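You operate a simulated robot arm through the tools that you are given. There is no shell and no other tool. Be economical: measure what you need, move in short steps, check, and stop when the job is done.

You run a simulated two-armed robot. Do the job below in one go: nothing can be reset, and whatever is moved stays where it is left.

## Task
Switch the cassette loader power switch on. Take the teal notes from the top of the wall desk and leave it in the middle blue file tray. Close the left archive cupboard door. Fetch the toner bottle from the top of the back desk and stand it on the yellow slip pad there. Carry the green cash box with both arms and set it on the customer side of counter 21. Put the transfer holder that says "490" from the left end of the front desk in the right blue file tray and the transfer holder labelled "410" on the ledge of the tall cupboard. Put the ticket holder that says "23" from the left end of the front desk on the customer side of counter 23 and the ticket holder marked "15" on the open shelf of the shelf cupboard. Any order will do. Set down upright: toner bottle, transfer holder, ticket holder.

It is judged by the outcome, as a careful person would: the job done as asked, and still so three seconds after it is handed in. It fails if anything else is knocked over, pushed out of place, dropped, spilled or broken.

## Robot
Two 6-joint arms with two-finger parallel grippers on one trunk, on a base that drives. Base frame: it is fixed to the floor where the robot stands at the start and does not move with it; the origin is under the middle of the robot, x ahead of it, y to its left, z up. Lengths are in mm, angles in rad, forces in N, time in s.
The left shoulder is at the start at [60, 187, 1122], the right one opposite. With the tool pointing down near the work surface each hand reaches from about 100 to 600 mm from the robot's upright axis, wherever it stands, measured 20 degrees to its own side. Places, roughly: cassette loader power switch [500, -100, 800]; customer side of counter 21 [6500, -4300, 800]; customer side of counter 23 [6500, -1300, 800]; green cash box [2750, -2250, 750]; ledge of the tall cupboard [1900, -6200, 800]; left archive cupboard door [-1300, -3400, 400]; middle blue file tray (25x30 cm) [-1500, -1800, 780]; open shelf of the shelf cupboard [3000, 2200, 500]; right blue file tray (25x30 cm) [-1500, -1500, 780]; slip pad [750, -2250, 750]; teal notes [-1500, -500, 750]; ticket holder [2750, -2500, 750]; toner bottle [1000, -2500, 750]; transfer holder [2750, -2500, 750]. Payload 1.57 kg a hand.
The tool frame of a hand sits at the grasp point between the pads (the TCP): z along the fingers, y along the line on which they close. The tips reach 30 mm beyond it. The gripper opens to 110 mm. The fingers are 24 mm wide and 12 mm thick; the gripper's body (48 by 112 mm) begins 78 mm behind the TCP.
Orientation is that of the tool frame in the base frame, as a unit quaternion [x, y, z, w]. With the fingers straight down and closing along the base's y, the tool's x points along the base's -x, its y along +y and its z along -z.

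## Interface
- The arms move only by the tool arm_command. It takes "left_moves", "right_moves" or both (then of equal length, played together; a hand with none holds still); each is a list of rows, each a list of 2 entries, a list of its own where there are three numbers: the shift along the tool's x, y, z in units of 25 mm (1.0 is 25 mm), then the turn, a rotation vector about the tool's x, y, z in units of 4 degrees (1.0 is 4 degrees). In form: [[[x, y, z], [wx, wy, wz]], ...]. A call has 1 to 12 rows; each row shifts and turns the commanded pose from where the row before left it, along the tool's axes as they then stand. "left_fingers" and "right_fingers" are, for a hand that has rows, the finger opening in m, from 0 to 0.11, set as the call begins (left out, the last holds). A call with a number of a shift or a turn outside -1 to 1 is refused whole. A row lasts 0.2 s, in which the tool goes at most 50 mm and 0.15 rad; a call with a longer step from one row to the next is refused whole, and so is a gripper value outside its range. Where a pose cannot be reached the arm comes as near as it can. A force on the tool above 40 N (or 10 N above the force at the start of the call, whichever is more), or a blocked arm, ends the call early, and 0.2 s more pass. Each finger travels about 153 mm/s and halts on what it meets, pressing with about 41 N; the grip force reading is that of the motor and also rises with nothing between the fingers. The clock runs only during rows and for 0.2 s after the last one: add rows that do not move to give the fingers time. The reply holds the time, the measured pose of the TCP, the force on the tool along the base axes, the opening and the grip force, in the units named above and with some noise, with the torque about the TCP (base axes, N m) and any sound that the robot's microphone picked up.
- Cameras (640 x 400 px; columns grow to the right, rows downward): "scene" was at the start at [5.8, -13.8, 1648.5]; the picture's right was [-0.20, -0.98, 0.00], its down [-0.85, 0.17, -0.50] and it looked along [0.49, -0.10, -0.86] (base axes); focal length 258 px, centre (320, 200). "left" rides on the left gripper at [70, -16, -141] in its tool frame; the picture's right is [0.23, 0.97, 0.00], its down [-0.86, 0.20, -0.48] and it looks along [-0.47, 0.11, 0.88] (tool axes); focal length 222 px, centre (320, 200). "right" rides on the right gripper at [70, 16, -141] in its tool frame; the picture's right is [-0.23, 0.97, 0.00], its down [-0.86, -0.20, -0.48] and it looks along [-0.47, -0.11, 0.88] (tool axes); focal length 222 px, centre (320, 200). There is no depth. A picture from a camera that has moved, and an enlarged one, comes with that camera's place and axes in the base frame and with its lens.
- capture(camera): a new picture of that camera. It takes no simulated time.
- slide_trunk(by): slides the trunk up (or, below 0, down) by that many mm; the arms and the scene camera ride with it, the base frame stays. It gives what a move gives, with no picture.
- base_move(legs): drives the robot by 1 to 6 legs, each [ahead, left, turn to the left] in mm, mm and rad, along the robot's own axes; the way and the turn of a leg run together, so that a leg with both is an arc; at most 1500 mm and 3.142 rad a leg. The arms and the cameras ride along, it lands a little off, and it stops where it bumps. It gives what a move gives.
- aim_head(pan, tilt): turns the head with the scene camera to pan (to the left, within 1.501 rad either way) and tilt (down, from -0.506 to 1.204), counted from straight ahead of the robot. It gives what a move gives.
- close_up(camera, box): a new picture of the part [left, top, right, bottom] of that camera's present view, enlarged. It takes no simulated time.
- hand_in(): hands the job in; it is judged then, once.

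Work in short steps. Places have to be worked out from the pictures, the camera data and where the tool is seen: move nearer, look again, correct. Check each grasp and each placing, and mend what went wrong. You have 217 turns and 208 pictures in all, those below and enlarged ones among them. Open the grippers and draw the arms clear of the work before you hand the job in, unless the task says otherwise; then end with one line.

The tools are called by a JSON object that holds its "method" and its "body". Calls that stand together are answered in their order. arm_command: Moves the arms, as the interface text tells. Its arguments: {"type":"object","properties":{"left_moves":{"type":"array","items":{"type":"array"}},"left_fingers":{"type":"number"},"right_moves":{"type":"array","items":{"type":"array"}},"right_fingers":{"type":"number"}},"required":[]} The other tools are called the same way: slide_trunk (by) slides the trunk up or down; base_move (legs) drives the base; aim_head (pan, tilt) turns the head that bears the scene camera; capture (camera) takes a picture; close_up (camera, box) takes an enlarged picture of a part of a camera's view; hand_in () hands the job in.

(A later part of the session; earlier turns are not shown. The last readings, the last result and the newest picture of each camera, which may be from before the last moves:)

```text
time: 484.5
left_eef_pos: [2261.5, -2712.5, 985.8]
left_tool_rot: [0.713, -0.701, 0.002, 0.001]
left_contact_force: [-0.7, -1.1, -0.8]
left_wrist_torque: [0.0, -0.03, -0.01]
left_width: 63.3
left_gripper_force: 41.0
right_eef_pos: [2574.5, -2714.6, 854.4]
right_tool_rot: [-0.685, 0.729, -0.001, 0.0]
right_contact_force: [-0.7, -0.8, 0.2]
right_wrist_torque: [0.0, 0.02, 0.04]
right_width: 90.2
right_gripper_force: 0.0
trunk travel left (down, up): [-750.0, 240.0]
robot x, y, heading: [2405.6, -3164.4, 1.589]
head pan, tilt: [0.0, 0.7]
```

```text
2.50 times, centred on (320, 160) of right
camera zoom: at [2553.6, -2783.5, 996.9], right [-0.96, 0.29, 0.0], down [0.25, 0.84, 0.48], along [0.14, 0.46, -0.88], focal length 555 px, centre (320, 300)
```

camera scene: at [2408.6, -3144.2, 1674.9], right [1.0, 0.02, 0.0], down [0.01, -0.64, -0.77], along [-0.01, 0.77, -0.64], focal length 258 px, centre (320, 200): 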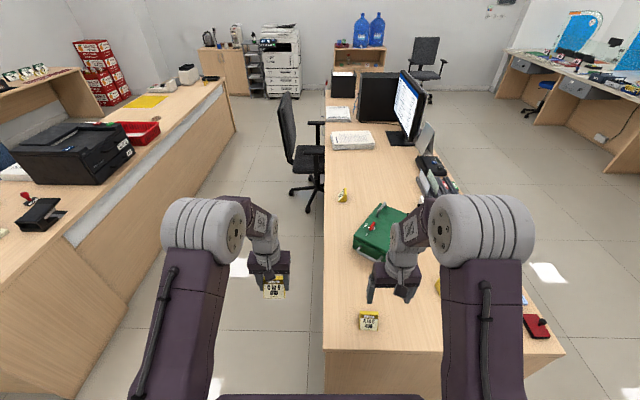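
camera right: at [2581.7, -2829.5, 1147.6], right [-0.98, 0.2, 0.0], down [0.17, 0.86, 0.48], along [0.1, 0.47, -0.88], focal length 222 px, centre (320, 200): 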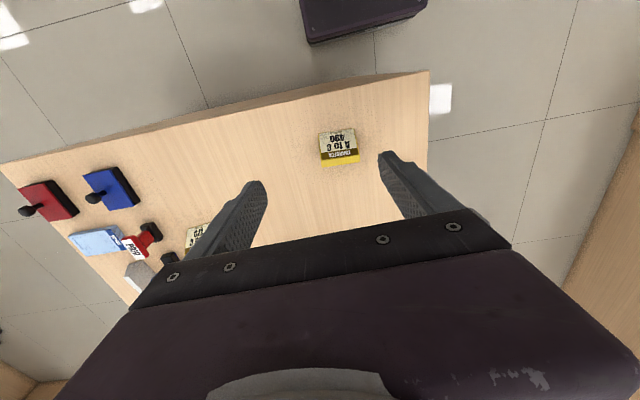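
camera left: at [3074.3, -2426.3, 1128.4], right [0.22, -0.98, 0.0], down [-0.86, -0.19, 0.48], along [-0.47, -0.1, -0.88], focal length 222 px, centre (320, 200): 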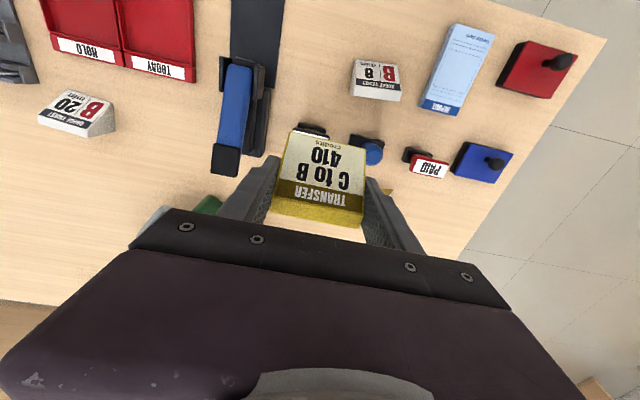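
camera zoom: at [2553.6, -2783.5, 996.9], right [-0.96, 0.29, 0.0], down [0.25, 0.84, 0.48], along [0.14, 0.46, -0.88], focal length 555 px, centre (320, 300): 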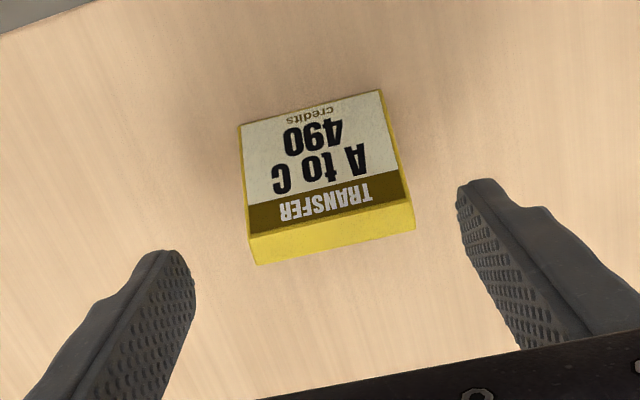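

Aligned. Down and grip, lift, and check.

{"method": "arm_command", "body": {"right_moves": [[[0.08, 0.08, 1], [0, 0, 0]], [[0, 0, 1], [0, 0, 0]], [[0, 0, 0.76], [0, 0, 0]], [[0, 0, 0], [0, 0, 0]]]}}

{"method": "arm_command", "body": {"right_moves": [[[0, 0, 0], [0, 0, 0]], [[0, 0, 0], [0, 0, 0]], [[0, 0, 0], [0, 0, 0]]], "right_fingers": 0.045}}

{"method": "arm_command", "body": {"right_moves": [[[0, 0, -0.4], [0, 0, 0]], [[0, 0, -1], [0, 0, 0]], [[0, 0, -1], [0, 0, 0]], [[0, 0, -1], [0, 0, 0]], [[0, 0, -1], [0, 0, 0]], [[0, 0, -1], [0, 0, 0]], [[0, 0, -1], [0, 0, 0]], [[0, 0, -1], [0, 0, 0]], [[0, 0, -1], [0, 0, 0]]]}}

{"method": "capture", "body": {"camera": "right"}}

```text
time: 485.5
left_eef_pos: [2261.8, -2712.1, 985.9]
left_tool_rot: [0.713, -0.701, 0.002, 0.0]
left_contact_force: [-0.3, 0.1, -0.6]
left_wrist_torque: [-0.02, -0.03, 0.01]
left_width: 63.2
left_gripper_force: 40.9
right_eef_pos: [2570.0, -2717.4, 787.4]
right_tool_rot: [-0.684, 0.729, -0.001, 0.0]
right_contact_force: [-0.6, 0.3, 0.1]
right_wrist_torque: [-0.01, 0.03, 0.0]
right_width: 90.0
right_gripper_force: 0.1
trunk travel left (down, up): [-750.0, 240.0]
robot x, y, heading: [2407.7, -3162.6, 1.595]
head pan, tilt: [0.0, 0.7]
```

```text
time: 486.3
left_eef_pos: [2261.8, -2711.6, 986.4]
left_tool_rot: [0.713, -0.701, 0.002, 0.001]
left_contact_force: [0.3, -0.2, 0.0]
left_wrist_torque: [-0.02, 0.03, 0.0]
left_width: 62.9
left_gripper_force: 40.5
right_eef_pos: [2570.6, -2717.1, 786.8]
right_tool_rot: [-0.684, 0.729, -0.001, 0.002]
right_contact_force: [-0.7, -0.3, -0.4]
right_wrist_torque: [0.0, -0.01, 0.02]
right_width: 63.6
right_gripper_force: 41.0
trunk travel left (down, up): [-750.0, 240.0]
robot x, y, heading: [2409.2, -3165.6, 1.592]
head pan, tilt: [0.0, 0.7]
```

```text
time: 488.3
left_eef_pos: [2261.7, -2712.1, 986.4]
left_tool_rot: [0.712, -0.702, 0.002, 0.001]
left_contact_force: [-0.5, 0.6, -0.3]
left_wrist_torque: [0.01, -0.02, -0.03]
left_width: 63.1
left_gripper_force: 41.2
right_eef_pos: [2570.9, -2718.4, 997.0]
right_tool_rot: [-0.685, 0.728, -0.001, 0.001]
right_contact_force: [-0.2, -0.6, -0.8]
right_wrist_torque: [0.01, 0.0, 0.04]
right_width: 62.9
right_gripper_force: 41.1
trunk travel left (down, up): [-750.0, 240.0]
robot x, y, heading: [2411.3, -3162.9, 1.59]
head pan, tilt: [0.0, 0.7]
```

```text
83 pictures are left
camera right: at [2551.8, -2787.0, 1138.4], right [-0.96, 0.29, 0.0], down [0.25, 0.84, 0.48], along [0.14, 0.46, -0.88], focal length 222 px, centre (320, 200)
```

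right: 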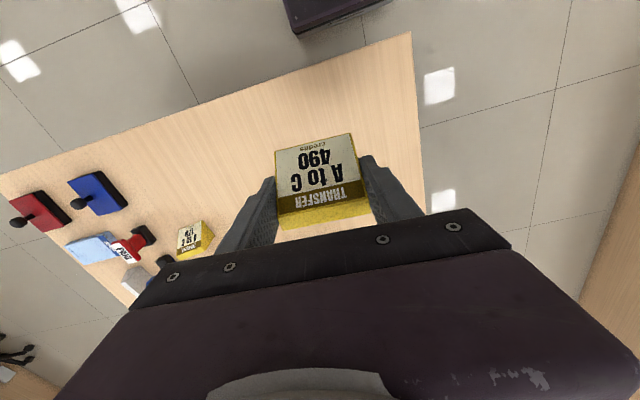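

490 is held. I back away and turn to look at the tall cupboard to the south.

{"method": "base_move", "body": {"legs": [[-350, 0, 0], [0, 0, 3.12]]}}

{"method": "aim_head", "body": {"pan": -0.15, "tilt": 0.35}}

{"method": "capture", "body": {"camera": "scene"}}

```text
time: 497.8
left_eef_pos: [2536.9, -3978.9, 986.0]
left_tool_rot: [0.721, 0.693, 0.002, -0.001]
left_contact_force: [0.8, 0.3, -0.7]
left_wrist_torque: [-0.02, -0.01, 0.0]
left_width: 63.5
left_gripper_force: 41.4
right_eef_pos: [2228.1, -3954.7, 997.2]
right_tool_rot: [0.749, 0.663, 0.0, 0.0]
right_contact_force: [-0.4, 0.0, -0.2]
right_wrist_torque: [0.01, -0.03, 0.0]
right_width: 63.3
right_gripper_force: 41.0
trunk travel left (down, up): [-750.0, 240.0]
robot x, y, heading: [2419.5, -3514.7, -1.606]
head pan, tilt: [0.0, 0.7]
```

```text
time: 498.6
left_eef_pos: [2537.3, -3979.2, 987.1]
left_tool_rot: [0.721, 0.693, 0.0, -0.002]
left_contact_force: [0.5, 0.4, -0.5]
left_wrist_torque: [0.02, 0.01, 0.02]
left_width: 63.3
left_gripper_force: 41.2
right_eef_pos: [2227.1, -3956.0, 997.0]
right_tool_rot: [0.749, 0.663, -0.001, 0.0]
right_contact_force: [-0.3, -0.1, -0.9]
right_wrist_torque: [0.03, 0.01, -0.01]
right_width: 63.2
right_gripper_force: 40.9
trunk travel left (down, up): [-750.0, 240.0]
robot x, y, heading: [2413.8, -3521.5, -1.612]
head pan, tilt: [-0.15, 0.351]
```

```text
82 pictures are left
camera scene: at [2400.3, -3550.1, 1706.1], right [-0.98, 0.19, 0.0], down [0.06, 0.34, -0.94], along [-0.17, -0.92, -0.34], focal length 258 px, centre (320, 200)
```

scene: 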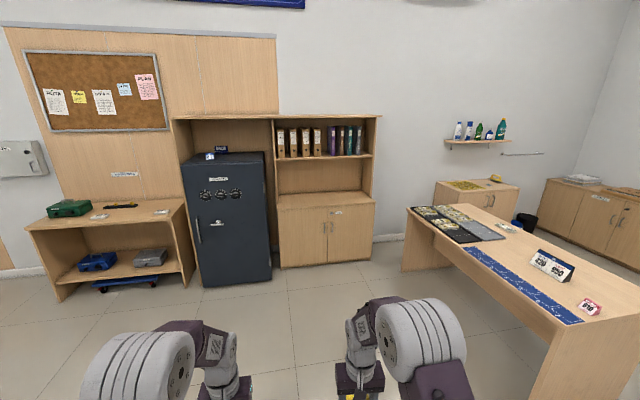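

{"method": "close_up", "body": {"camera": "scene", "box": [260, 100, 400, 280]}}

```text
2.22 times, centred on (330, 190) of scene
camera zoom: at [2400.3, -3550.1, 1706.1], right [-0.98, 0.19, 0.0], down [0.06, 0.34, -0.94], along [-0.17, -0.92, -0.34], focal length 572 px, centre (298, 222)
```

zoom: 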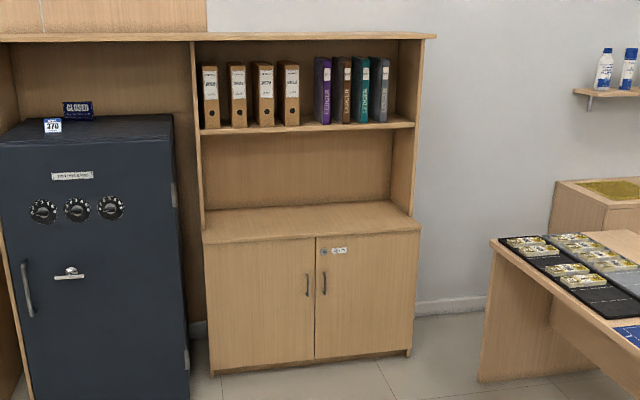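

The tall cupboard has a ledge about 240 mm deep in front of its recessed shelves, so a vertical hand works. I drive up to it.

{"method": "base_move", "body": {"legs": [[0, 0, 0.041], [0, -620, 0], [1500, 0, 0], [200, 0, 0]]}}

{"method": "aim_head", "body": {"pan": 0.0, "tilt": 0.7}}

{"method": "capture", "body": {"camera": "scene"}}

```text
time: 510.8
left_eef_pos: [1915.5, -5692.5, 986.8]
left_tool_rot: [0.713, 0.701, 0.0, 0.0]
left_contact_force: [-0.1, 0.2, -0.7]
left_wrist_torque: [0.01, 0.01, 0.03]
left_width: 63.2
left_gripper_force: 40.9
right_eef_pos: [1605.0, -5676.2, 997.6]
right_tool_rot: [0.741, 0.671, -0.002, 0.0]
right_contact_force: [0.3, 0.7, -0.3]
right_wrist_torque: [0.0, -0.03, 0.0]
right_width: 63.2
right_gripper_force: 41.2
trunk travel left (down, up): [-750.0, 240.0]
robot x, y, heading: [1785.4, -5233.1, -1.585]
head pan, tilt: [-0.15, 0.351]
```

```text
time: 511.6
left_eef_pos: [1915.1, -5694.6, 986.2]
left_tool_rot: [0.713, 0.701, 0.001, -0.001]
left_contact_force: [-0.2, 0.5, -1.4]
left_wrist_torque: [0.02, 0.03, 0.01]
left_width: 63.1
left_gripper_force: 41.4
right_eef_pos: [1605.1, -5677.3, 996.8]
right_tool_rot: [0.74, 0.672, 0.0, -0.001]
right_contact_force: [-0.1, 0.2, -1.1]
right_wrist_torque: [0.04, 0.02, 0.05]
right_width: 63.0
right_gripper_force: 40.8
trunk travel left (down, up): [-750.0, 240.0]
robot x, y, heading: [1785.0, -5231.1, -1.584]
head pan, tilt: [0.0, 0.7]
```

```text
80 pictures are left
camera scene: at [1783.1, -5261.2, 1674.8], right [-1.0, 0.02, 0.0], down [0.01, 0.64, -0.77], along [-0.01, -0.76, -0.64], focal length 258 px, centre (320, 200)
```

scene: 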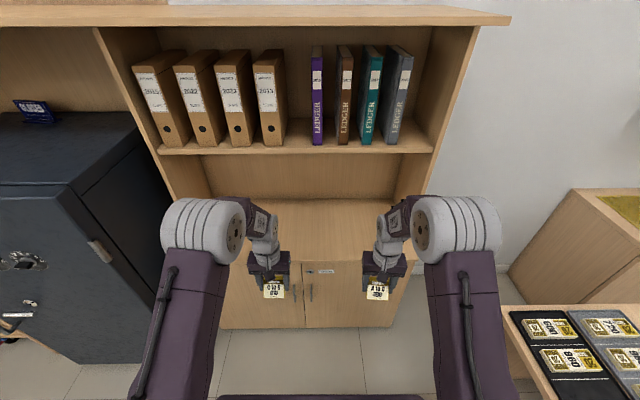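

{"method": "close_up", "body": {"camera": "scene", "box": [180, 130, 460, 290]}}

{"method": "capture", "body": {"camera": "left"}}

```text
2.29 times, centred on (320, 210) of scene
camera zoom: at [1783.1, -5261.2, 1674.8], right [-1.0, 0.02, 0.0], down [0.01, 0.64, -0.77], along [-0.01, -0.76, -0.64], focal length 588 px, centre (320, 177)
```

zoom: 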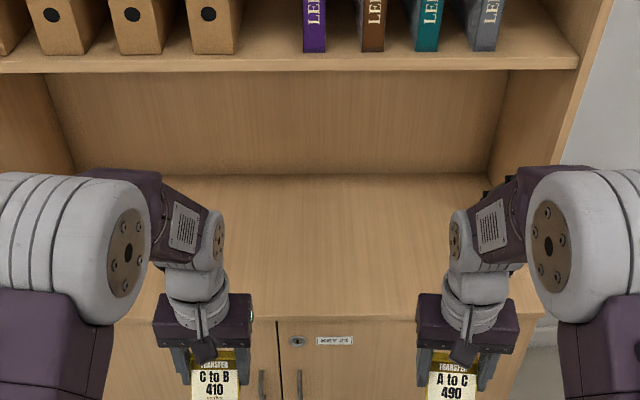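

```text
78 pictures are left
camera left: at [1900.5, -5624.0, 1127.8], right [0.98, 0.21, 0.0], down [0.18, -0.86, 0.48], along [0.1, -0.46, -0.88], focal length 222 px, centre (320, 200)
```

left: 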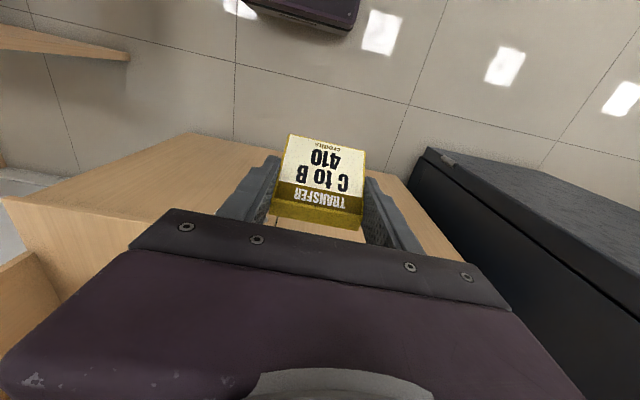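

Ledge front y ≈ -5907, the shelves above start at y ≈ -6048 (z ≈ 1210). I place 410 at y ≈ -5960: drive in 265 mm and lower.

{"method": "base_move", "body": {"legs": [[265, 0, 0.014]]}}

{"method": "arm_command", "body": {"left_moves": [[[0, 0, 1], [0, 0, 0]], [[0, 0, 1], [0, 0, 0]], [[0, 0, 1], [0, 0, 0]], [[0, 0, 1], [0, 0, 0]]]}}

{"method": "capture", "body": {"camera": "left"}}

{"method": "capture", "body": {"camera": "scene"}}

```text
time: 513.5
left_eef_pos: [1919.3, -5950.0, 986.4]
left_tool_rot: [0.709, 0.706, 0.001, 0.0]
left_contact_force: [-0.4, 1.2, -1.4]
left_wrist_torque: [0.03, -0.01, -0.01]
left_width: 63.1
left_gripper_force: 40.9
right_eef_pos: [1610.6, -5940.4, 998.2]
right_tool_rot: [0.735, 0.678, 0.0, -0.001]
right_contact_force: [-1.0, -0.6, -0.5]
right_wrist_torque: [0.01, 0.01, 0.03]
right_width: 63.2
right_gripper_force: 40.8
trunk travel left (down, up): [-750.0, 240.0]
robot x, y, heading: [1782.1, -5495.9, -1.57]
head pan, tilt: [0.0, 0.7]
```

```text
time: 514.5
left_eef_pos: [1919.3, -5953.7, 886.5]
left_tool_rot: [0.708, 0.706, 0.0, -0.002]
left_contact_force: [-0.1, 0.0, -1.5]
left_wrist_torque: [0.03, 0.0, -0.01]
left_width: 63.0
left_gripper_force: 40.7
right_eef_pos: [1609.8, -5941.0, 996.7]
right_tool_rot: [0.736, 0.677, 0.0, -0.001]
right_contact_force: [0.4, 0.6, -0.3]
right_wrist_torque: [0.02, 0.0, 0.02]
right_width: 63.4
right_gripper_force: 40.5
trunk travel left (down, up): [-750.0, 240.0]
robot x, y, heading: [1781.0, -5493.0, -1.571]
head pan, tilt: [0.0, 0.7]
```

```text
77 pictures are left
camera left: at [1904.2, -5883.9, 1028.1], right [0.97, 0.22, 0.0], down [0.2, -0.86, 0.48], along [0.11, -0.46, -0.88], focal length 222 px, centre (320, 200)
```

left: 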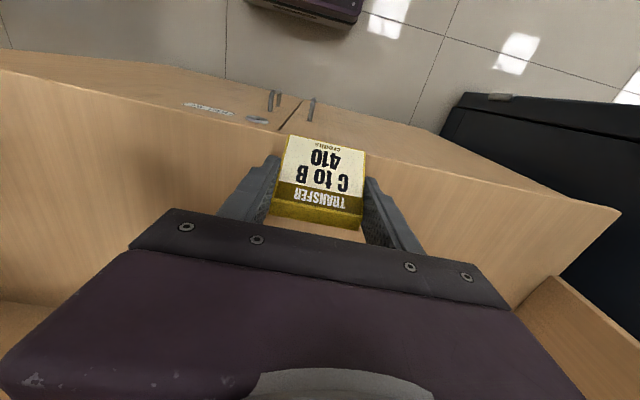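

```text
76 pictures are left
camera scene: at [1781.7, -5521.8, 1674.8], right [-1.0, 0.0, 0.0], down [0.0, 0.64, -0.76], along [0.0, -0.76, -0.64], focal length 258 px, centre (320, 200)
```

scene: 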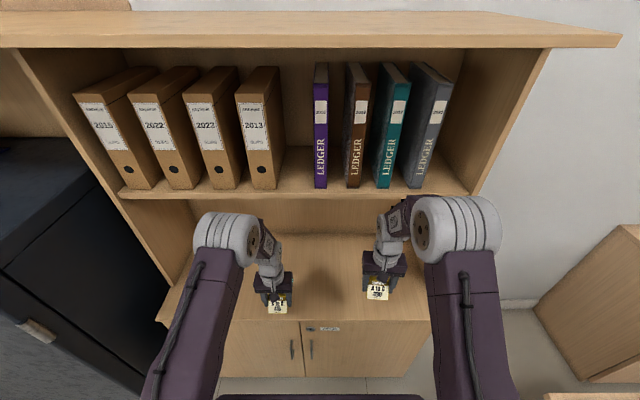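

The ledge edge is nearer y ≈ -5933, so I go 50 mm further in before setting down.

{"method": "base_move", "body": {"legs": [[52, 0, 0]]}}

{"method": "arm_command", "body": {"left_moves": [[[0, 0, 0.8], [0, 0, 0]], [[0, 0, 0.4], [0, 0, 0]], [[0, 0, 0.2], [0, 0, 0]], [[0, 0, 0.2], [0, 0, 0]], [[0, 0, 0.2], [0, 0, 0]], [[0, 0, 0.2], [0, 0, 0]], [[0, 0, 0.2], [0, 0, 0]], [[0, 0, 0.2], [0, 0, 0]], [[0, 0, 0.2], [0, 0, 0]], [[0, 0, 0.2], [0, 0, 0]], [[0, 0, 0.2], [0, 0, 0]], [[0, 0, 0.2], [0, 0, 0]]]}}

```text
time: 515.4
left_eef_pos: [1918.9, -6002.2, 887.9]
left_tool_rot: [0.708, 0.706, 0.0, 0.0]
left_contact_force: [-0.2, 0.1, -0.2]
left_wrist_torque: [-0.04, -0.04, 0.02]
left_width: 63.2
left_gripper_force: 40.5
right_eef_pos: [1609.2, -5989.5, 998.9]
right_tool_rot: [0.736, 0.677, -0.002, 0.001]
right_contact_force: [0.2, 0.3, -0.7]
right_wrist_torque: [-0.06, -0.01, 0.0]
right_width: 63.4
right_gripper_force: 41.2
trunk travel left (down, up): [-750.0, 240.0]
robot x, y, heading: [1781.0, -5547.2, -1.568]
head pan, tilt: [0.0, 0.7]
```

```text
time: 518.0
left_eef_pos: [1920.2, -6005.2, 806.5]
left_tool_rot: [0.708, 0.706, 0.002, -0.001]
left_contact_force: [0.1, 1.6, -1.2]
left_wrist_torque: [0.01, -0.01, 0.01]
left_width: 63.3
left_gripper_force: 41.1
right_eef_pos: [1609.5, -5991.7, 996.6]
right_tool_rot: [0.736, 0.677, 0.0, 0.0]
right_contact_force: [-0.2, 0.6, -1.1]
right_wrist_torque: [0.0, -0.01, 0.05]
right_width: 63.4
right_gripper_force: 41.2
trunk travel left (down, up): [-750.0, 240.0]
robot x, y, heading: [1781.6, -5546.1, -1.57]
head pan, tilt: [0.0, 0.7]
```

No contact at 806 yet; I continue slowly.

{"method": "arm_command", "body": {"left_moves": [[[0, 0, 0.2], [0, 0, 0]], [[0, 0, 0.2], [0, 0, 0]], [[0, 0, 0.2], [0, 0, 0]], [[0, 0, 0.2], [0, 0, 0]], [[0, 0, 0.2], [0, 0, 0]], [[0, 0, 0.2], [0, 0, 0]], [[0, 0, 0.2], [0, 0, 0]], [[0, 0, 0.2], [0, 0, 0]], [[0, 0, 0.2], [0, 0, 0]], [[0, 0, 0.2], [0, 0, 0]], [[0, 0, 0.2], [0, 0, 0]], [[0, 0, 0.2], [0, 0, 0]]]}}

{"method": "capture", "body": {"camera": "left"}}

```text
time: 519.5
left_eef_pos: [1919.9, -6003.9, 780.5]
left_tool_rot: [0.708, 0.706, 0.0, 0.0]
left_contact_force: [1.4, 6.9, 24.6]
left_wrist_torque: [0.37, 0.56, -0.2]
left_width: 63.9
left_gripper_force: 10.8
right_eef_pos: [1609.8, -5989.2, 997.7]
right_tool_rot: [0.736, 0.677, -0.001, 0.0]
right_contact_force: [0.3, 0.4, -0.1]
right_wrist_torque: [0.0, -0.05, 0.01]
right_width: 63.3
right_gripper_force: 40.8
trunk travel left (down, up): [-750.0, 240.0]
robot x, y, heading: [1783.2, -5550.5, -1.571]
head pan, tilt: [0.0, 0.7]
stopped in row 7 (left hand): the force on the tool passed its limit at 60 N (the readings are from after the stop); the commanded pose is now the measured one
```

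```text
75 pictures are left
camera left: at [1904.4, -5933.7, 921.7], right [0.97, 0.22, 0.0], down [0.2, -0.86, 0.48], along [0.11, -0.47, -0.88], focal length 222 px, centre (320, 200)
```

left: 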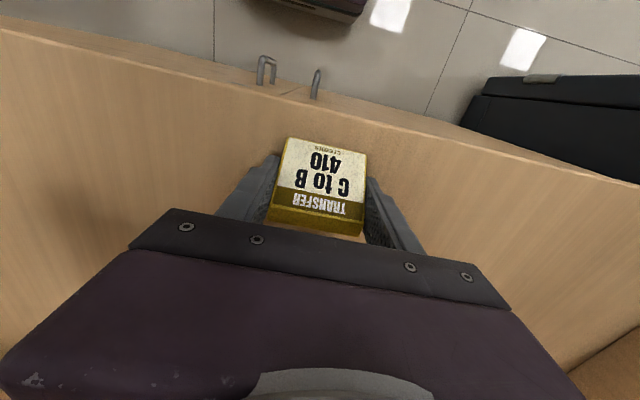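

Contact on the ledge (z ≈ 746), well inside the edge. I release and lift.

{"method": "arm_command", "body": {"left_moves": [[[0, 0, -0.1], [0, 0, 0]], [[0, 0, 0], [0, 0, 0]], [[0, 0, 0], [0, 0, 0]]], "left_fingers": 0.095}}

{"method": "arm_command", "body": {"left_moves": [[[0, 0, -1], [0, 0, 0]], [[0, 0, -1], [0, 0, 0]], [[0, 0, -1], [0, 0, 0]], [[0, 0, -1], [0, 0, 0]], [[0, 0, -1], [0, 0, 0]], [[0, 0, -1], [0, 0, 0]], [[0, 0, -1], [0, 0, 0]], [[0, 0, -1], [0, 0, 0]]]}}

{"method": "capture", "body": {"camera": "left"}}

```text
time: 520.3
left_eef_pos: [1919.7, -6006.5, 780.5]
left_tool_rot: [0.708, 0.706, 0.002, -0.001]
left_contact_force: [-3.1, 0.8, 4.1]
left_wrist_torque: [0.01, -0.13, 0.04]
left_width: 92.4
left_gripper_force: 0.1
right_eef_pos: [1609.4, -5991.6, 997.0]
right_tool_rot: [0.735, 0.678, 0.0, -0.001]
right_contact_force: [-0.8, -0.2, -0.9]
right_wrist_torque: [0.01, -0.02, 0.0]
right_width: 63.4
right_gripper_force: 41.2
trunk travel left (down, up): [-750.0, 240.0]
robot x, y, heading: [1784.6, -5547.7, -1.573]
head pan, tilt: [0.0, 0.7]
```

```text
time: 522.1
left_eef_pos: [1919.1, -6007.3, 980.0]
left_tool_rot: [0.708, 0.706, 0.002, -0.002]
left_contact_force: [0.1, 0.2, 0.3]
left_wrist_torque: [-0.02, 0.02, 0.02]
left_width: 94.8
left_gripper_force: 0.1
right_eef_pos: [1609.9, -5992.3, 996.5]
right_tool_rot: [0.735, 0.678, -0.001, 0.0]
right_contact_force: [-0.4, -0.2, -1.1]
right_wrist_torque: [-0.01, -0.01, -0.01]
right_width: 63.3
right_gripper_force: 40.9
trunk travel left (down, up): [-750.0, 240.0]
robot x, y, heading: [1778.4, -5549.8, -1.571]
head pan, tilt: [0.0, 0.7]
```

```text
74 pictures are left
camera left: at [1903.8, -5937.7, 1122.6], right [0.97, 0.22, 0.0], down [0.2, -0.86, 0.48], along [0.11, -0.46, -0.88], focal length 222 px, centre (320, 200)
```

left: 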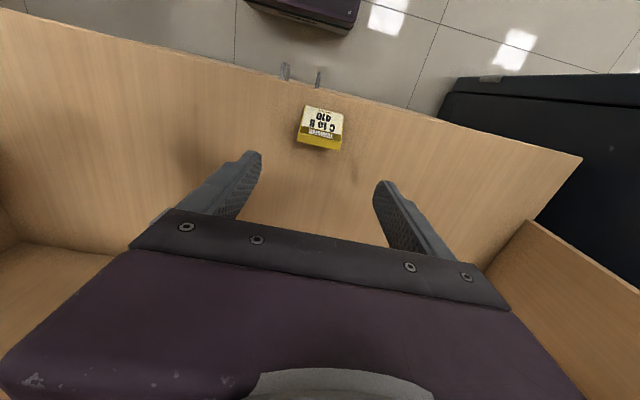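

410 stands on the ledge. Now to the blue trays with 490: back out, turn west, drive along the aisle.

{"method": "base_move", "body": {"legs": [[-1500, 0, 0], [-600, 0, 0], [0, 0, -1.571], [1500, 0, 0], [960, 0, 0]]}}

{"method": "capture", "body": {"camera": "scene"}}

```text
time: 548.1
left_eef_pos: [-1109.8, -3468.6, 980.0]
left_tool_rot: [1.0, -0.018, 0.002, 0.0]
left_contact_force: [-0.1, 0.4, 0.2]
left_wrist_torque: [0.01, 0.05, 0.02]
left_width: 95.2
left_gripper_force: 0.0
right_eef_pos: [-1083.4, -3161.5, 997.4]
right_tool_rot: [0.998, -0.057, 0.0, -0.001]
right_contact_force: [-0.4, -0.9, -1.8]
right_wrist_torque: [0.02, -0.01, -0.02]
right_width: 63.2
right_gripper_force: 41.3
trunk travel left (down, up): [-750.0, 240.0]
robot x, y, heading: [-644.8, -3344.5, 3.103]
head pan, tilt: [0.0, 0.7]
```

```text
73 pictures are left
camera scene: at [-670.5, -3346.1, 1674.8], right [0.03, 1.0, 0.0], down [0.64, -0.02, -0.77], along [-0.76, 0.03, -0.64], focal length 258 px, centre (320, 200)
```

scene: 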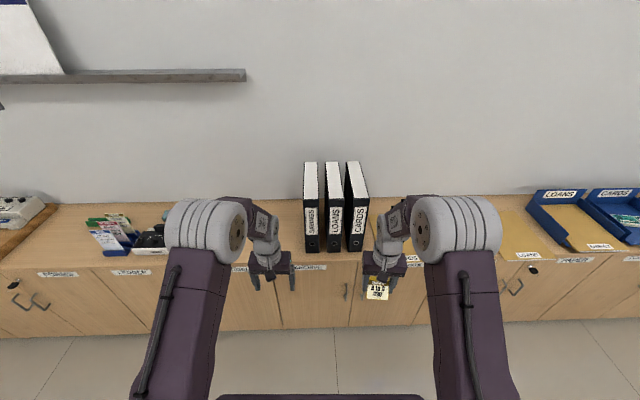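

Door still closed. I strafe right along the wall to the trays.

{"method": "base_move", "body": {"legs": [[0, 0, 0.038], [0, -1300, 0], [0, -380, 0]]}}

{"method": "capture", "body": {"camera": "scene"}}

```text
time: 557.0
left_eef_pos: [-1106.0, -1802.3, 979.1]
left_tool_rot: [1.0, -0.008, 0.002, 0.0]
left_contact_force: [0.8, 0.0, 0.6]
left_wrist_torque: [0.02, -0.03, 0.04]
left_width: 94.7
left_gripper_force: 0.0
right_eef_pos: [-1085.8, -1493.2, 997.3]
right_tool_rot: [0.999, -0.047, 0.0, -0.001]
right_contact_force: [0.3, -0.4, 0.4]
right_wrist_torque: [0.02, 0.03, -0.01]
right_width: 63.1
right_gripper_force: 41.1
trunk travel left (down, up): [-750.0, 240.0]
robot x, y, heading: [-643.3, -1672.0, 3.125]
head pan, tilt: [0.0, 0.7]
```

```text
72 pictures are left
camera scene: at [-668.8, -1670.9, 1674.8], right [0.01, 1.0, 0.0], down [0.64, -0.01, -0.76], along [-0.76, 0.01, -0.64], focal length 258 px, centre (320, 200)
```

scene: 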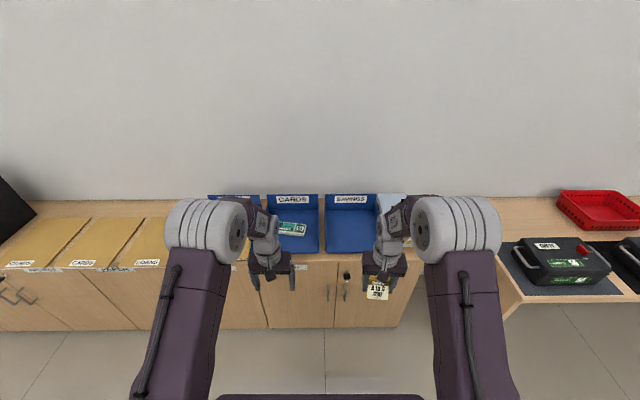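

The right tray "SAVINGS" is centred at about [-1530, -1512]. I drive in.

{"method": "base_move", "body": {"legs": [[395, 18, 0.012]]}}

{"method": "arm_command", "body": {"right_moves": [[[-0.8, 0, 1], [0, 0, 0]], [[-0.6, 0, 1], [0, 0, 0]], [[0, 0, 1], [0, 0, 0]], [[0, 0, 0], [0, 0, 0]]]}}

{"method": "capture", "body": {"camera": "right"}}

```text
time: 559.5
left_eef_pos: [-1503.3, -1825.0, 980.5]
left_tool_rot: [1.0, 0.0, 0.002, -0.001]
left_contact_force: [-0.9, 0.0, 0.2]
left_wrist_torque: [-0.04, -0.01, -0.02]
left_width: 95.2
left_gripper_force: 0.0
right_eef_pos: [-1487.8, -1515.5, 997.7]
right_tool_rot: [0.999, -0.04, 0.0, 0.0]
right_contact_force: [0.8, -0.1, -1.3]
right_wrist_torque: [0.03, 0.01, -0.01]
right_width: 63.4
right_gripper_force: 41.2
trunk travel left (down, up): [-750.0, 240.0]
robot x, y, heading: [-1043.3, -1683.3, -3.139]
head pan, tilt: [0.0, 0.7]
```

```text
time: 560.5
left_eef_pos: [-1502.4, -1824.6, 980.6]
left_tool_rot: [1.0, 0.001, 0.002, 0.0]
left_contact_force: [-0.4, -0.8, 0.2]
left_wrist_torque: [-0.04, 0.03, -0.01]
left_width: 95.0
left_gripper_force: 0.0
right_eef_pos: [-1523.4, -1513.4, 920.3]
right_tool_rot: [0.999, -0.041, 0.0, 0.0]
right_contact_force: [0.5, -0.5, -0.2]
right_wrist_torque: [-0.02, -0.01, 0.02]
right_width: 63.3
right_gripper_force: 41.2
trunk travel left (down, up): [-750.0, 240.0]
robot x, y, heading: [-1042.3, -1684.1, -3.143]
head pan, tilt: [0.0, 0.7]
```

```text
71 pictures are left
camera right: at [-1453.8, -1535.8, 1062.5], right [-0.3, -0.95, 0.0], down [-0.84, 0.27, 0.48], along [-0.46, 0.15, -0.88], focal length 222 px, centre (320, 200)
```

right: 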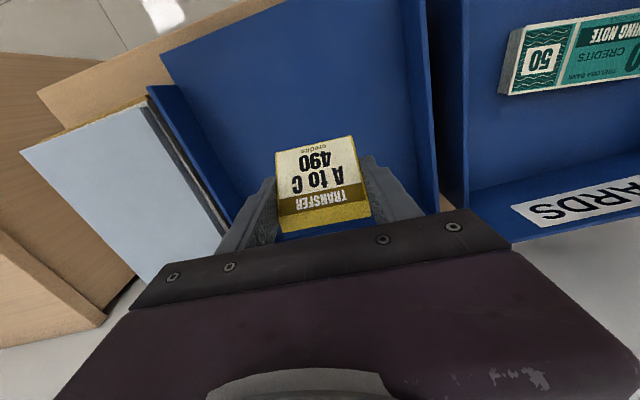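

Centred in the tray. Lower to contact.

{"method": "arm_command", "body": {"right_moves": [[[0, 0, 1], [0, 0, 0]], [[0, 0, 1], [0, 0, 0]], [[0, 0, 0.8], [0, 0, 0]], [[0, 0, 0.2], [0, 0, 0]], [[0, 0, 0.2], [0, 0, 0]], [[0, 0, 0.2], [0, 0, 0]], [[0, 0, 0.2], [0, 0, 0]], [[0, 0, 0.2], [0, 0, 0]], [[0, 0, 0.2], [0, 0, 0]], [[0, 0, 0.2], [0, 0, 0]], [[0, 0, 0.2], [0, 0, 0]], [[0, 0, 0.2], [0, 0, 0]]]}}

```text
time: 563.2
left_eef_pos: [-1499.2, -1824.9, 982.2]
left_tool_rot: [1.0, 0.0, -0.001, 0.0]
left_contact_force: [0.2, -0.1, 1.1]
left_wrist_torque: [0.01, -0.04, -0.01]
left_width: 95.1
left_gripper_force: 0.1
right_eef_pos: [-1522.9, -1511.9, 812.4]
right_tool_rot: [0.999, -0.041, -0.007, -0.001]
right_contact_force: [9.6, 3.4, 29.8]
right_wrist_torque: [-0.2, -0.06, 0.09]
right_width: 63.3
right_gripper_force: 41.2
trunk travel left (down, up): [-750.0, 240.0]
robot x, y, heading: [-1042.3, -1684.7, -3.137]
head pan, tilt: [0.0, 0.7]
stopped in row 12 (right hand): the force on the tool passed its limit at 56 N (the readings are from after the stop); the commanded pose is now the measured one
```

Contact at 812 on the tray floor. Release and lift.

{"method": "arm_command", "body": {"right_moves": [[[0, 0, -0.1], [0, 0, 0]], [[0, 0, 0], [0, 0, 0]], [[0, 0, 0], [0, 0, 0]]], "right_fingers": 0.095}}

{"method": "arm_command", "body": {"right_moves": [[[0, 0, -1], [0, 0, 0]], [[0, 0, -1], [0, 0, 0]], [[0, 0, -1], [0, 0, 0]], [[0, 0, -1], [0, 0, 0]], [[0, 0, -1], [0, 0, 0]], [[0, 0, -1], [0, 0, 0]], [[0, 0, -1], [0, 0, 0]], [[0, 0, -1], [0, 0, 0]]]}}

{"method": "capture", "body": {"camera": "right"}}

```text
time: 564.0
left_eef_pos: [-1503.0, -1824.1, 980.4]
left_tool_rot: [1.0, -0.001, 0.002, 0.0]
left_contact_force: [-0.9, 0.1, -0.1]
left_wrist_torque: [-0.04, -0.02, 0.03]
left_width: 95.1
left_gripper_force: 0.0
right_eef_pos: [-1527.6, -1511.4, 810.8]
right_tool_rot: [0.999, -0.04, -0.004, -0.001]
right_contact_force: [-1.8, -1.2, 0.0]
right_wrist_torque: [-0.02, -0.01, -0.01]
right_width: 95.3
right_gripper_force: 0.1
trunk travel left (down, up): [-750.0, 240.0]
robot x, y, heading: [-1042.3, -1683.8, -3.14]
head pan, tilt: [0.0, 0.7]
```

```text
time: 565.8
left_eef_pos: [-1502.7, -1824.7, 980.1]
left_tool_rot: [1.0, -0.001, 0.002, 0.001]
left_contact_force: [0.2, -0.2, 0.2]
left_wrist_torque: [0.01, 0.03, 0.02]
left_width: 95.3
left_gripper_force: 0.1
right_eef_pos: [-1523.4, -1512.5, 1012.2]
right_tool_rot: [0.999, -0.04, -0.004, -0.001]
right_contact_force: [-0.5, -0.3, -0.3]
right_wrist_torque: [0.0, -0.01, 0.01]
right_width: 95.1
right_gripper_force: 0.1
trunk travel left (down, up): [-750.0, 240.0]
robot x, y, heading: [-1044.6, -1683.4, -3.138]
head pan, tilt: [0.0, 0.7]
```

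```text
70 pictures are left
camera right: at [-1452.5, -1535.0, 1153.3], right [-0.3, -0.95, 0.0], down [-0.83, 0.27, 0.49], along [-0.46, 0.15, -0.87], focal length 222 px, centre (320, 200)
```

right: 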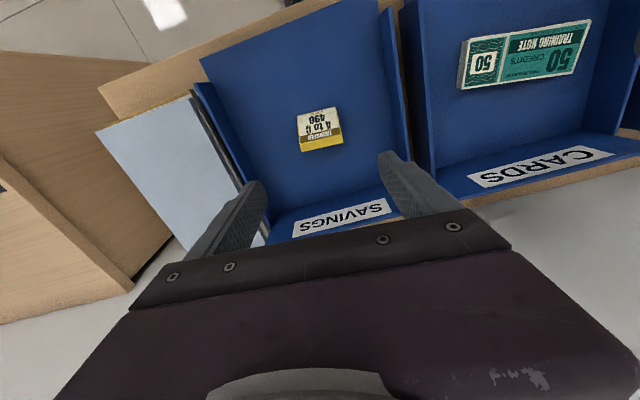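

490 stands in the right tray. Last: the cash box. I go back round to the west side of the front desk.

{"method": "base_move", "body": {"legs": [[-400, 0, 0], [0, 1500, 0], [0, 220, 0], [0, 0, 3.14], [1500, 0, 0], [1050, 0, 0]]}}

{"method": "base_move", "body": {"legs": [[0, 1100, 0]]}}

{"method": "aim_head", "body": {"pan": 0.0, "tilt": 0.8}}

{"method": "capture", "body": {"camera": "scene"}}

```text
time: 596.1
left_eef_pos: [2388.5, -3477.3, 980.7]
left_tool_rot: [0.039, 0.999, 0.0, -0.001]
left_contact_force: [0.0, 0.1, -0.1]
left_wrist_torque: [0.01, -0.02, 0.02]
left_width: 95.0
left_gripper_force: 0.1
right_eef_pos: [2383.9, -3790.9, 1012.4]
right_tool_rot: [0.079, 0.997, -0.002, 0.003]
right_contact_force: [0.3, -0.8, 0.1]
right_wrist_torque: [0.03, 0.0, 0.03]
right_width: 95.0
right_gripper_force: 0.0
trunk travel left (down, up): [-750.0, 240.0]
robot x, y, heading: [1921.1, -3580.2, -0.072]
head pan, tilt: [0.0, 0.7]
```

```text
time: 601.8
left_eef_pos: [2465.3, -2370.0, 981.4]
left_tool_rot: [0.035, 0.999, 0.0, -0.001]
left_contact_force: [-0.5, -0.4, -0.7]
left_wrist_torque: [-0.02, -0.06, -0.01]
left_width: 95.4
left_gripper_force: 0.1
right_eef_pos: [2464.6, -2681.8, 1013.0]
right_tool_rot: [0.074, 0.997, -0.001, 0.003]
right_contact_force: [0.6, 0.0, -0.3]
right_wrist_torque: [0.02, 0.01, -0.01]
right_width: 94.7
right_gripper_force: 0.0
trunk travel left (down, up): [-750.0, 240.0]
robot x, y, heading: [1996.5, -2476.5, -0.065]
head pan, tilt: [0.0, 0.7]
```

```text
time: 602.5
left_eef_pos: [2464.6, -2369.9, 980.5]
left_tool_rot: [0.035, 0.999, -0.001, -0.002]
left_contact_force: [1.0, 0.0, -1.1]
left_wrist_torque: [-0.01, -0.02, 0.04]
left_width: 95.0
left_gripper_force: 0.0
right_eef_pos: [2464.7, -2681.9, 1011.9]
right_tool_rot: [0.074, 0.997, -0.001, 0.004]
right_contact_force: [-0.2, -0.5, 0.6]
right_wrist_torque: [0.01, -0.01, 0.04]
right_width: 94.7
right_gripper_force: 0.1
trunk travel left (down, up): [-750.0, 240.0]
robot x, y, heading: [1998.4, -2477.3, -0.066]
head pan, tilt: [0.0, 0.799]
```

```text
69 pictures are left
camera scene: at [2018.1, -2478.8, 1666.6], right [-0.07, -1.0, 0.0], down [-0.72, 0.05, -0.7], along [0.7, -0.05, -0.72], focal length 258 px, centre (320, 200)
```

scene: 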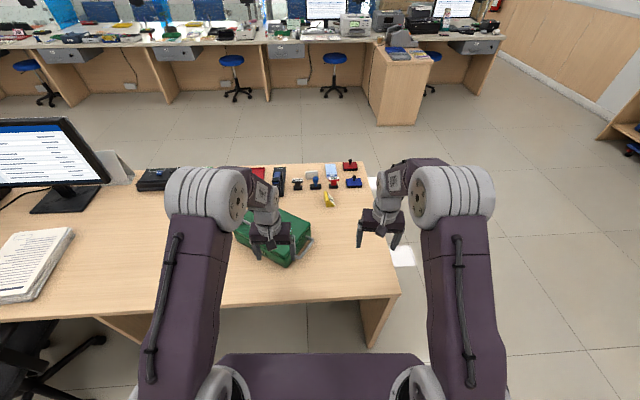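

I square up to the box and pull the hands back and outward for a free view.

{"method": "arm_command", "body": {"left_moves": [[[1, 0.7, -0.5], [0, 0, 0]], [[1, 0.7, -0.5], [0, 0, 0]], [[1, 0.7, -0.5], [0, 0, 0]], [[1, 0.7, -0.5], [0, 0, 0]], [[1, 0.7, 0], [0, 0, 0]]], "right_moves": [[[1, -0.7, -0.3], [0, 0, 0]], [[1, -0.7, -0.3], [0, 0, 0]], [[1, -0.7, 0], [0, 0, 0]], [[1, -0.7, 0], [0, 0, 0]], [[1, -0.7, 0], [0, 0, 0]]]}}

{"method": "base_move", "body": {"legs": [[0, 0, 0.066], [110, 140, 0]]}}

{"method": "close_up", "body": {"camera": "scene", "box": [220, 160, 420, 320]}}

{"method": "capture", "body": {"camera": "left"}}

{"method": "capture", "body": {"camera": "right"}}

```text
time: 603.7
left_eef_pos: [2343.8, -2273.3, 1029.5]
left_tool_rot: [0.036, 0.999, -0.001, -0.001]
left_contact_force: [0.3, -0.1, 0.0]
left_wrist_torque: [0.0, -0.04, -0.02]
left_width: 94.8
left_gripper_force: 0.1
right_eef_pos: [2326.2, -2750.8, 1027.0]
right_tool_rot: [0.075, 0.997, 0.0, 0.005]
right_contact_force: [-0.3, 0.1, -0.4]
right_wrist_torque: [0.01, -0.04, -0.01]
right_width: 95.0
right_gripper_force: 0.1
trunk travel left (down, up): [-750.0, 240.0]
robot x, y, heading: [1997.4, -2473.5, -0.065]
head pan, tilt: [0.0, 0.799]
```

```text
time: 605.6
left_eef_pos: [2439.0, -2113.4, 1030.2]
left_tool_rot: [0.001, 1.0, 0.0, -0.001]
left_contact_force: [-0.2, -0.7, -0.9]
left_wrist_torque: [0.05, -0.02, 0.0]
left_width: 95.0
left_gripper_force: 0.0
right_eef_pos: [2452.5, -2592.2, 1026.6]
right_tool_rot: [0.041, 0.999, 0.0, 0.003]
right_contact_force: [-0.2, 0.1, 0.1]
right_wrist_torque: [0.03, -0.01, -0.01]
right_width: 94.8
right_gripper_force: 0.0
trunk travel left (down, up): [-750.0, 240.0]
robot x, y, heading: [2104.9, -2340.4, 0.005]
head pan, tilt: [0.0, 0.799]
```

```text
2.50 times, centred on (320, 240) of scene
camera zoom: at [2125.9, -2342.2, 1666.6], right [0.0, -1.0, 0.0], down [-0.72, 0.0, -0.7], along [0.7, 0.0, -0.72], focal length 644 px, centre (320, 100)
```

zoom: 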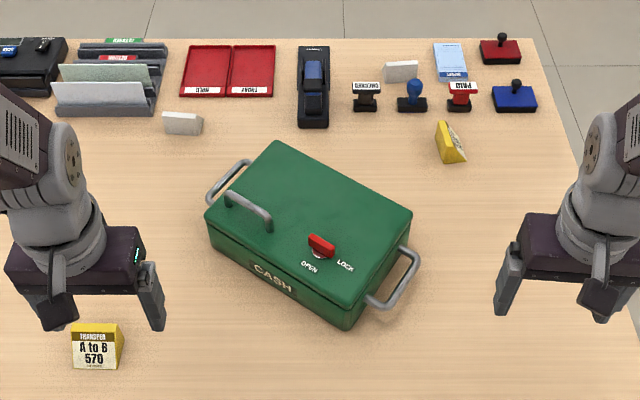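

```text
67 pictures are left
camera left: at [2370.4, -2130.2, 1171.7], right [-0.22, 0.97, 0.0], down [0.86, 0.2, 0.48], along [0.46, 0.11, -0.88], focal length 222 px, centre (320, 200)
```

left: 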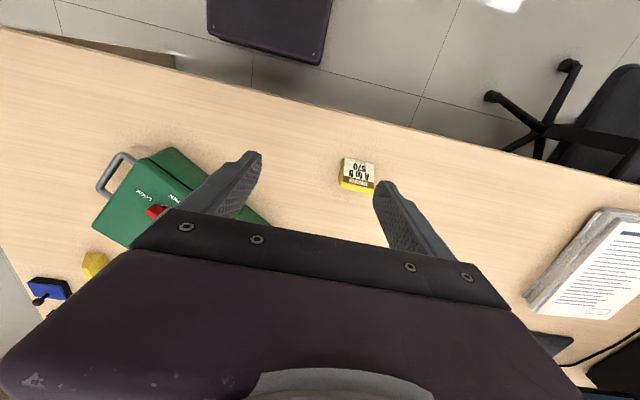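

```text
66 pictures are left
camera right: at [2384.5, -2570.3, 1167.4], right [0.31, 0.95, 0.0], down [0.83, -0.27, 0.49], along [0.46, -0.15, -0.87], focal length 222 px, centre (320, 200)
```

right: 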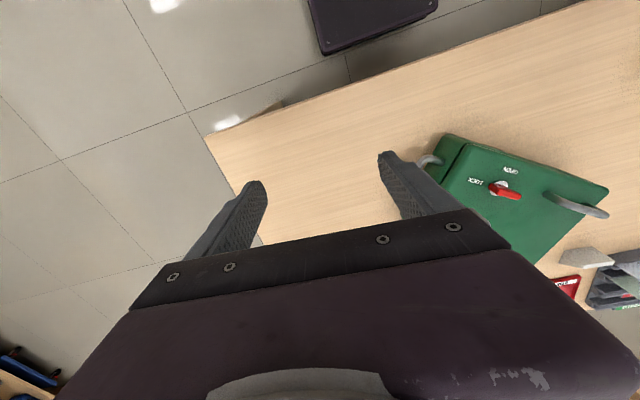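

The box has loop handles on both ends — right A ≈ [2593, -2460], left C ≈ [2778, -2180], 336 mm apart — plus an arch on the lid B ≈ [2676, -2238]. C is out of reach from this side, so I will first slide the box ~120 mm nearer by the lid arch. Drive 35 mm and turn the left hand 33°.

{"method": "base_move", "body": {"legs": [[35, 0, 0]]}}

{"method": "arm_command", "body": {"left_moves": [[[0, 0, 0], [0, 0, 0.93]], [[0, 0, 0], [0, 0, 0.93]], [[0, 0, 0], [0, 0, 0.93]], [[0, 0, 0], [0, 0, 0.93]], [[0, 0, 0], [0, 0, 0.93]], [[0, 0, 0], [0, 0, 0.93]], [[0, 0, 0], [0, 0, 0.93]], [[0, 0, 0], [0, 0, 0.93]], [[0, 0, 0], [0, 0, 0.93]]], "left_fingers": 0.06}}

```text
time: 606.5
left_eef_pos: [2471.4, -2112.3, 1031.9]
left_tool_rot: [0.002, 1.0, -0.001, 0.001]
left_contact_force: [0.3, -0.3, 0.3]
left_wrist_torque: [0.01, -0.04, 0.0]
left_width: 94.9
left_gripper_force: 0.0
right_eef_pos: [2484.4, -2590.4, 1028.5]
right_tool_rot: [0.042, 0.999, -0.001, 0.006]
right_contact_force: [-0.4, -0.2, 0.6]
right_wrist_torque: [-0.01, -0.02, 0.04]
right_width: 94.9
right_gripper_force: 0.0
trunk travel left (down, up): [-750.0, 240.0]
robot x, y, heading: [2141.2, -2335.4, -0.004]
head pan, tilt: [0.0, 0.799]
```

```text
time: 608.5
left_eef_pos: [2476.4, -2112.6, 1028.3]
left_tool_rot: [0.29, 0.957, -0.001, -0.001]
left_contact_force: [0.5, 0.1, 0.8]
left_wrist_torque: [0.0, -0.01, 0.01]
left_width: 60.1
left_gripper_force: 0.0
right_eef_pos: [2490.1, -2590.9, 1027.4]
right_tool_rot: [0.042, 0.999, -0.001, 0.004]
right_contact_force: [0.5, -0.1, 0.3]
right_wrist_torque: [0.0, -0.01, -0.01]
right_width: 94.8
right_gripper_force: 0.0
trunk travel left (down, up): [-750.0, 240.0]
robot x, y, heading: [2142.5, -2339.0, -0.004]
head pan, tilt: [0.0, 0.799]
```

{"method": "arm_command", "body": {"left_moves": [[[-0.943, 0.03, 0.2], [0, 0, 0]], [[-0.943, 0.03, 0.2], [0, 0, 0]], [[-0.943, 0.03, 0.2], [0, 0, 0]], [[-0.943, 0.03, 0.2], [0, 0, 0]], [[-0.943, 0.03, 0.2], [0, 0, 0]], [[-0.943, 0.03, 0.2], [0, 0, 0]], [[-0.943, 0.03, 0.2], [0, 0, 0]], [[-0.943, 0.03, 0.2], [0, 0, 0]], [[-0.943, 0.03, 0.2], [0, 0, 0]], [[-0.943, 0.03, 0.2], [0, 0, 0]], [[0, 0, 0], [0, 0, 0]]]}}

{"method": "capture", "body": {"camera": "left"}}

{"method": "close_up", "body": {"camera": "scene", "box": [220, 160, 420, 320]}}

```text
time: 610.9
left_eef_pos: [2676.6, -2238.3, 978.9]
left_tool_rot: [0.29, 0.957, -0.001, -0.001]
left_contact_force: [0.3, 1.4, 0.6]
left_wrist_torque: [-0.01, -0.02, 0.03]
left_width: 59.8
left_gripper_force: 0.1
right_eef_pos: [2488.9, -2591.2, 1025.7]
right_tool_rot: [0.043, 0.999, 0.0, 0.004]
right_contact_force: [0.6, 0.5, 0.4]
right_wrist_torque: [0.0, 0.0, 0.01]
right_width: 94.8
right_gripper_force: 0.1
trunk travel left (down, up): [-750.0, 240.0]
robot x, y, heading: [2141.2, -2337.3, -0.004]
head pan, tilt: [0.0, 0.799]
```

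```text
65 pictures are left
camera left: at [2609.5, -2212.2, 1120.2], right [0.35, 0.94, 0.0], down [0.82, -0.31, 0.48], along [0.45, -0.17, -0.88], focal length 222 px, centre (320, 200)
```

left: 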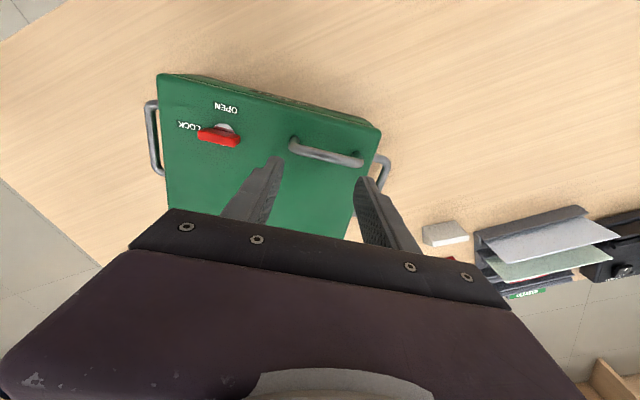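

```text
2.50 times, centred on (320, 240) of scene
camera zoom: at [2162.5, -2339.5, 1666.6], right [0.0, -1.0, 0.0], down [-0.72, 0.0, -0.7], along [0.7, 0.0, -0.72], focal length 644 px, centre (320, 100)
```

zoom: 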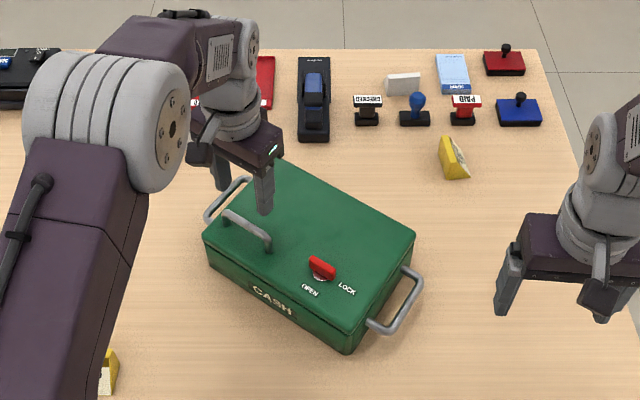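

The lid arch runs along the box's long axis (centre ≈ [2683, -2233]). I hook it: closed fingers just behind the bar, then pull toward me.

{"method": "arm_command", "body": {"left_moves": [[[-0.55, 0.15, 0], [0, 0, 0]], [[-0.55, 0.15, 0], [0, 0, 0]], [[0, 0, 0], [0, 0, 0]], [[0, 0, 1], [0, 0, 0]], [[0, 0, 1], [0, 0, 0]], [[0, 0, 1], [0, 0, 0]], [[0, 0, 0.5], [0, 0, 0]], [[0, 0, 0], [0, 0, 0]]], "left_fingers": 0}}

{"method": "capture", "body": {"camera": "left"}}

{"method": "close_up", "body": {"camera": "scene", "box": [240, 180, 360, 280]}}

```text
time: 612.7
left_eef_pos: [2704.4, -2246.1, 891.3]
left_tool_rot: [0.29, 0.957, -0.001, -0.002]
left_contact_force: [0.4, 0.5, 0.3]
left_wrist_torque: [-0.03, -0.02, 0.02]
left_width: 0.0
left_gripper_force: 20.9
right_eef_pos: [2488.5, -2590.8, 1027.7]
right_tool_rot: [0.042, 0.999, -0.001, 0.004]
right_contact_force: [0.1, -0.3, 0.2]
right_wrist_torque: [-0.03, 0.0, 0.02]
right_width: 95.0
right_gripper_force: 0.1
trunk travel left (down, up): [-750.0, 240.0]
robot x, y, heading: [2143.6, -2339.2, -0.003]
head pan, tilt: [0.0, 0.799]
```

```text
63 pictures are left
camera left: at [2637.9, -2220.3, 1032.6], right [0.35, 0.94, 0.0], down [0.82, -0.31, 0.48], along [0.45, -0.17, -0.88], focal length 222 px, centre (320, 200)
```

left: 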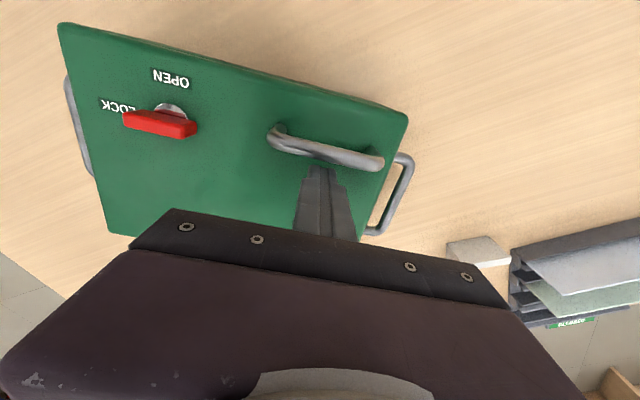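

```text
4.00 times, centred on (300, 230) of scene
camera zoom: at [2162.9, -2339.9, 1666.6], right [0.0, -1.0, 0.0], down [-0.72, 0.0, -0.7], along [0.7, 0.0, -0.72], focal length 1030 px, centre (400, 80)
```

zoom: 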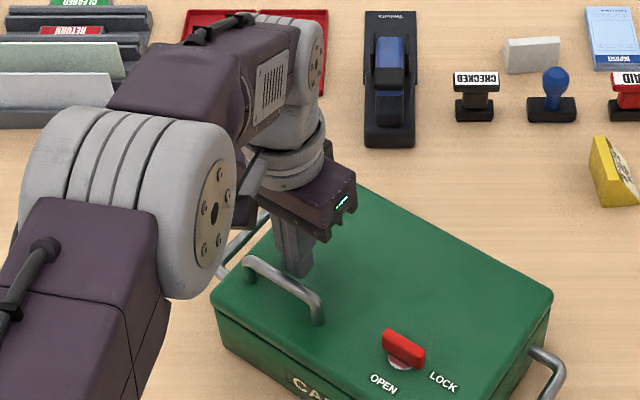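

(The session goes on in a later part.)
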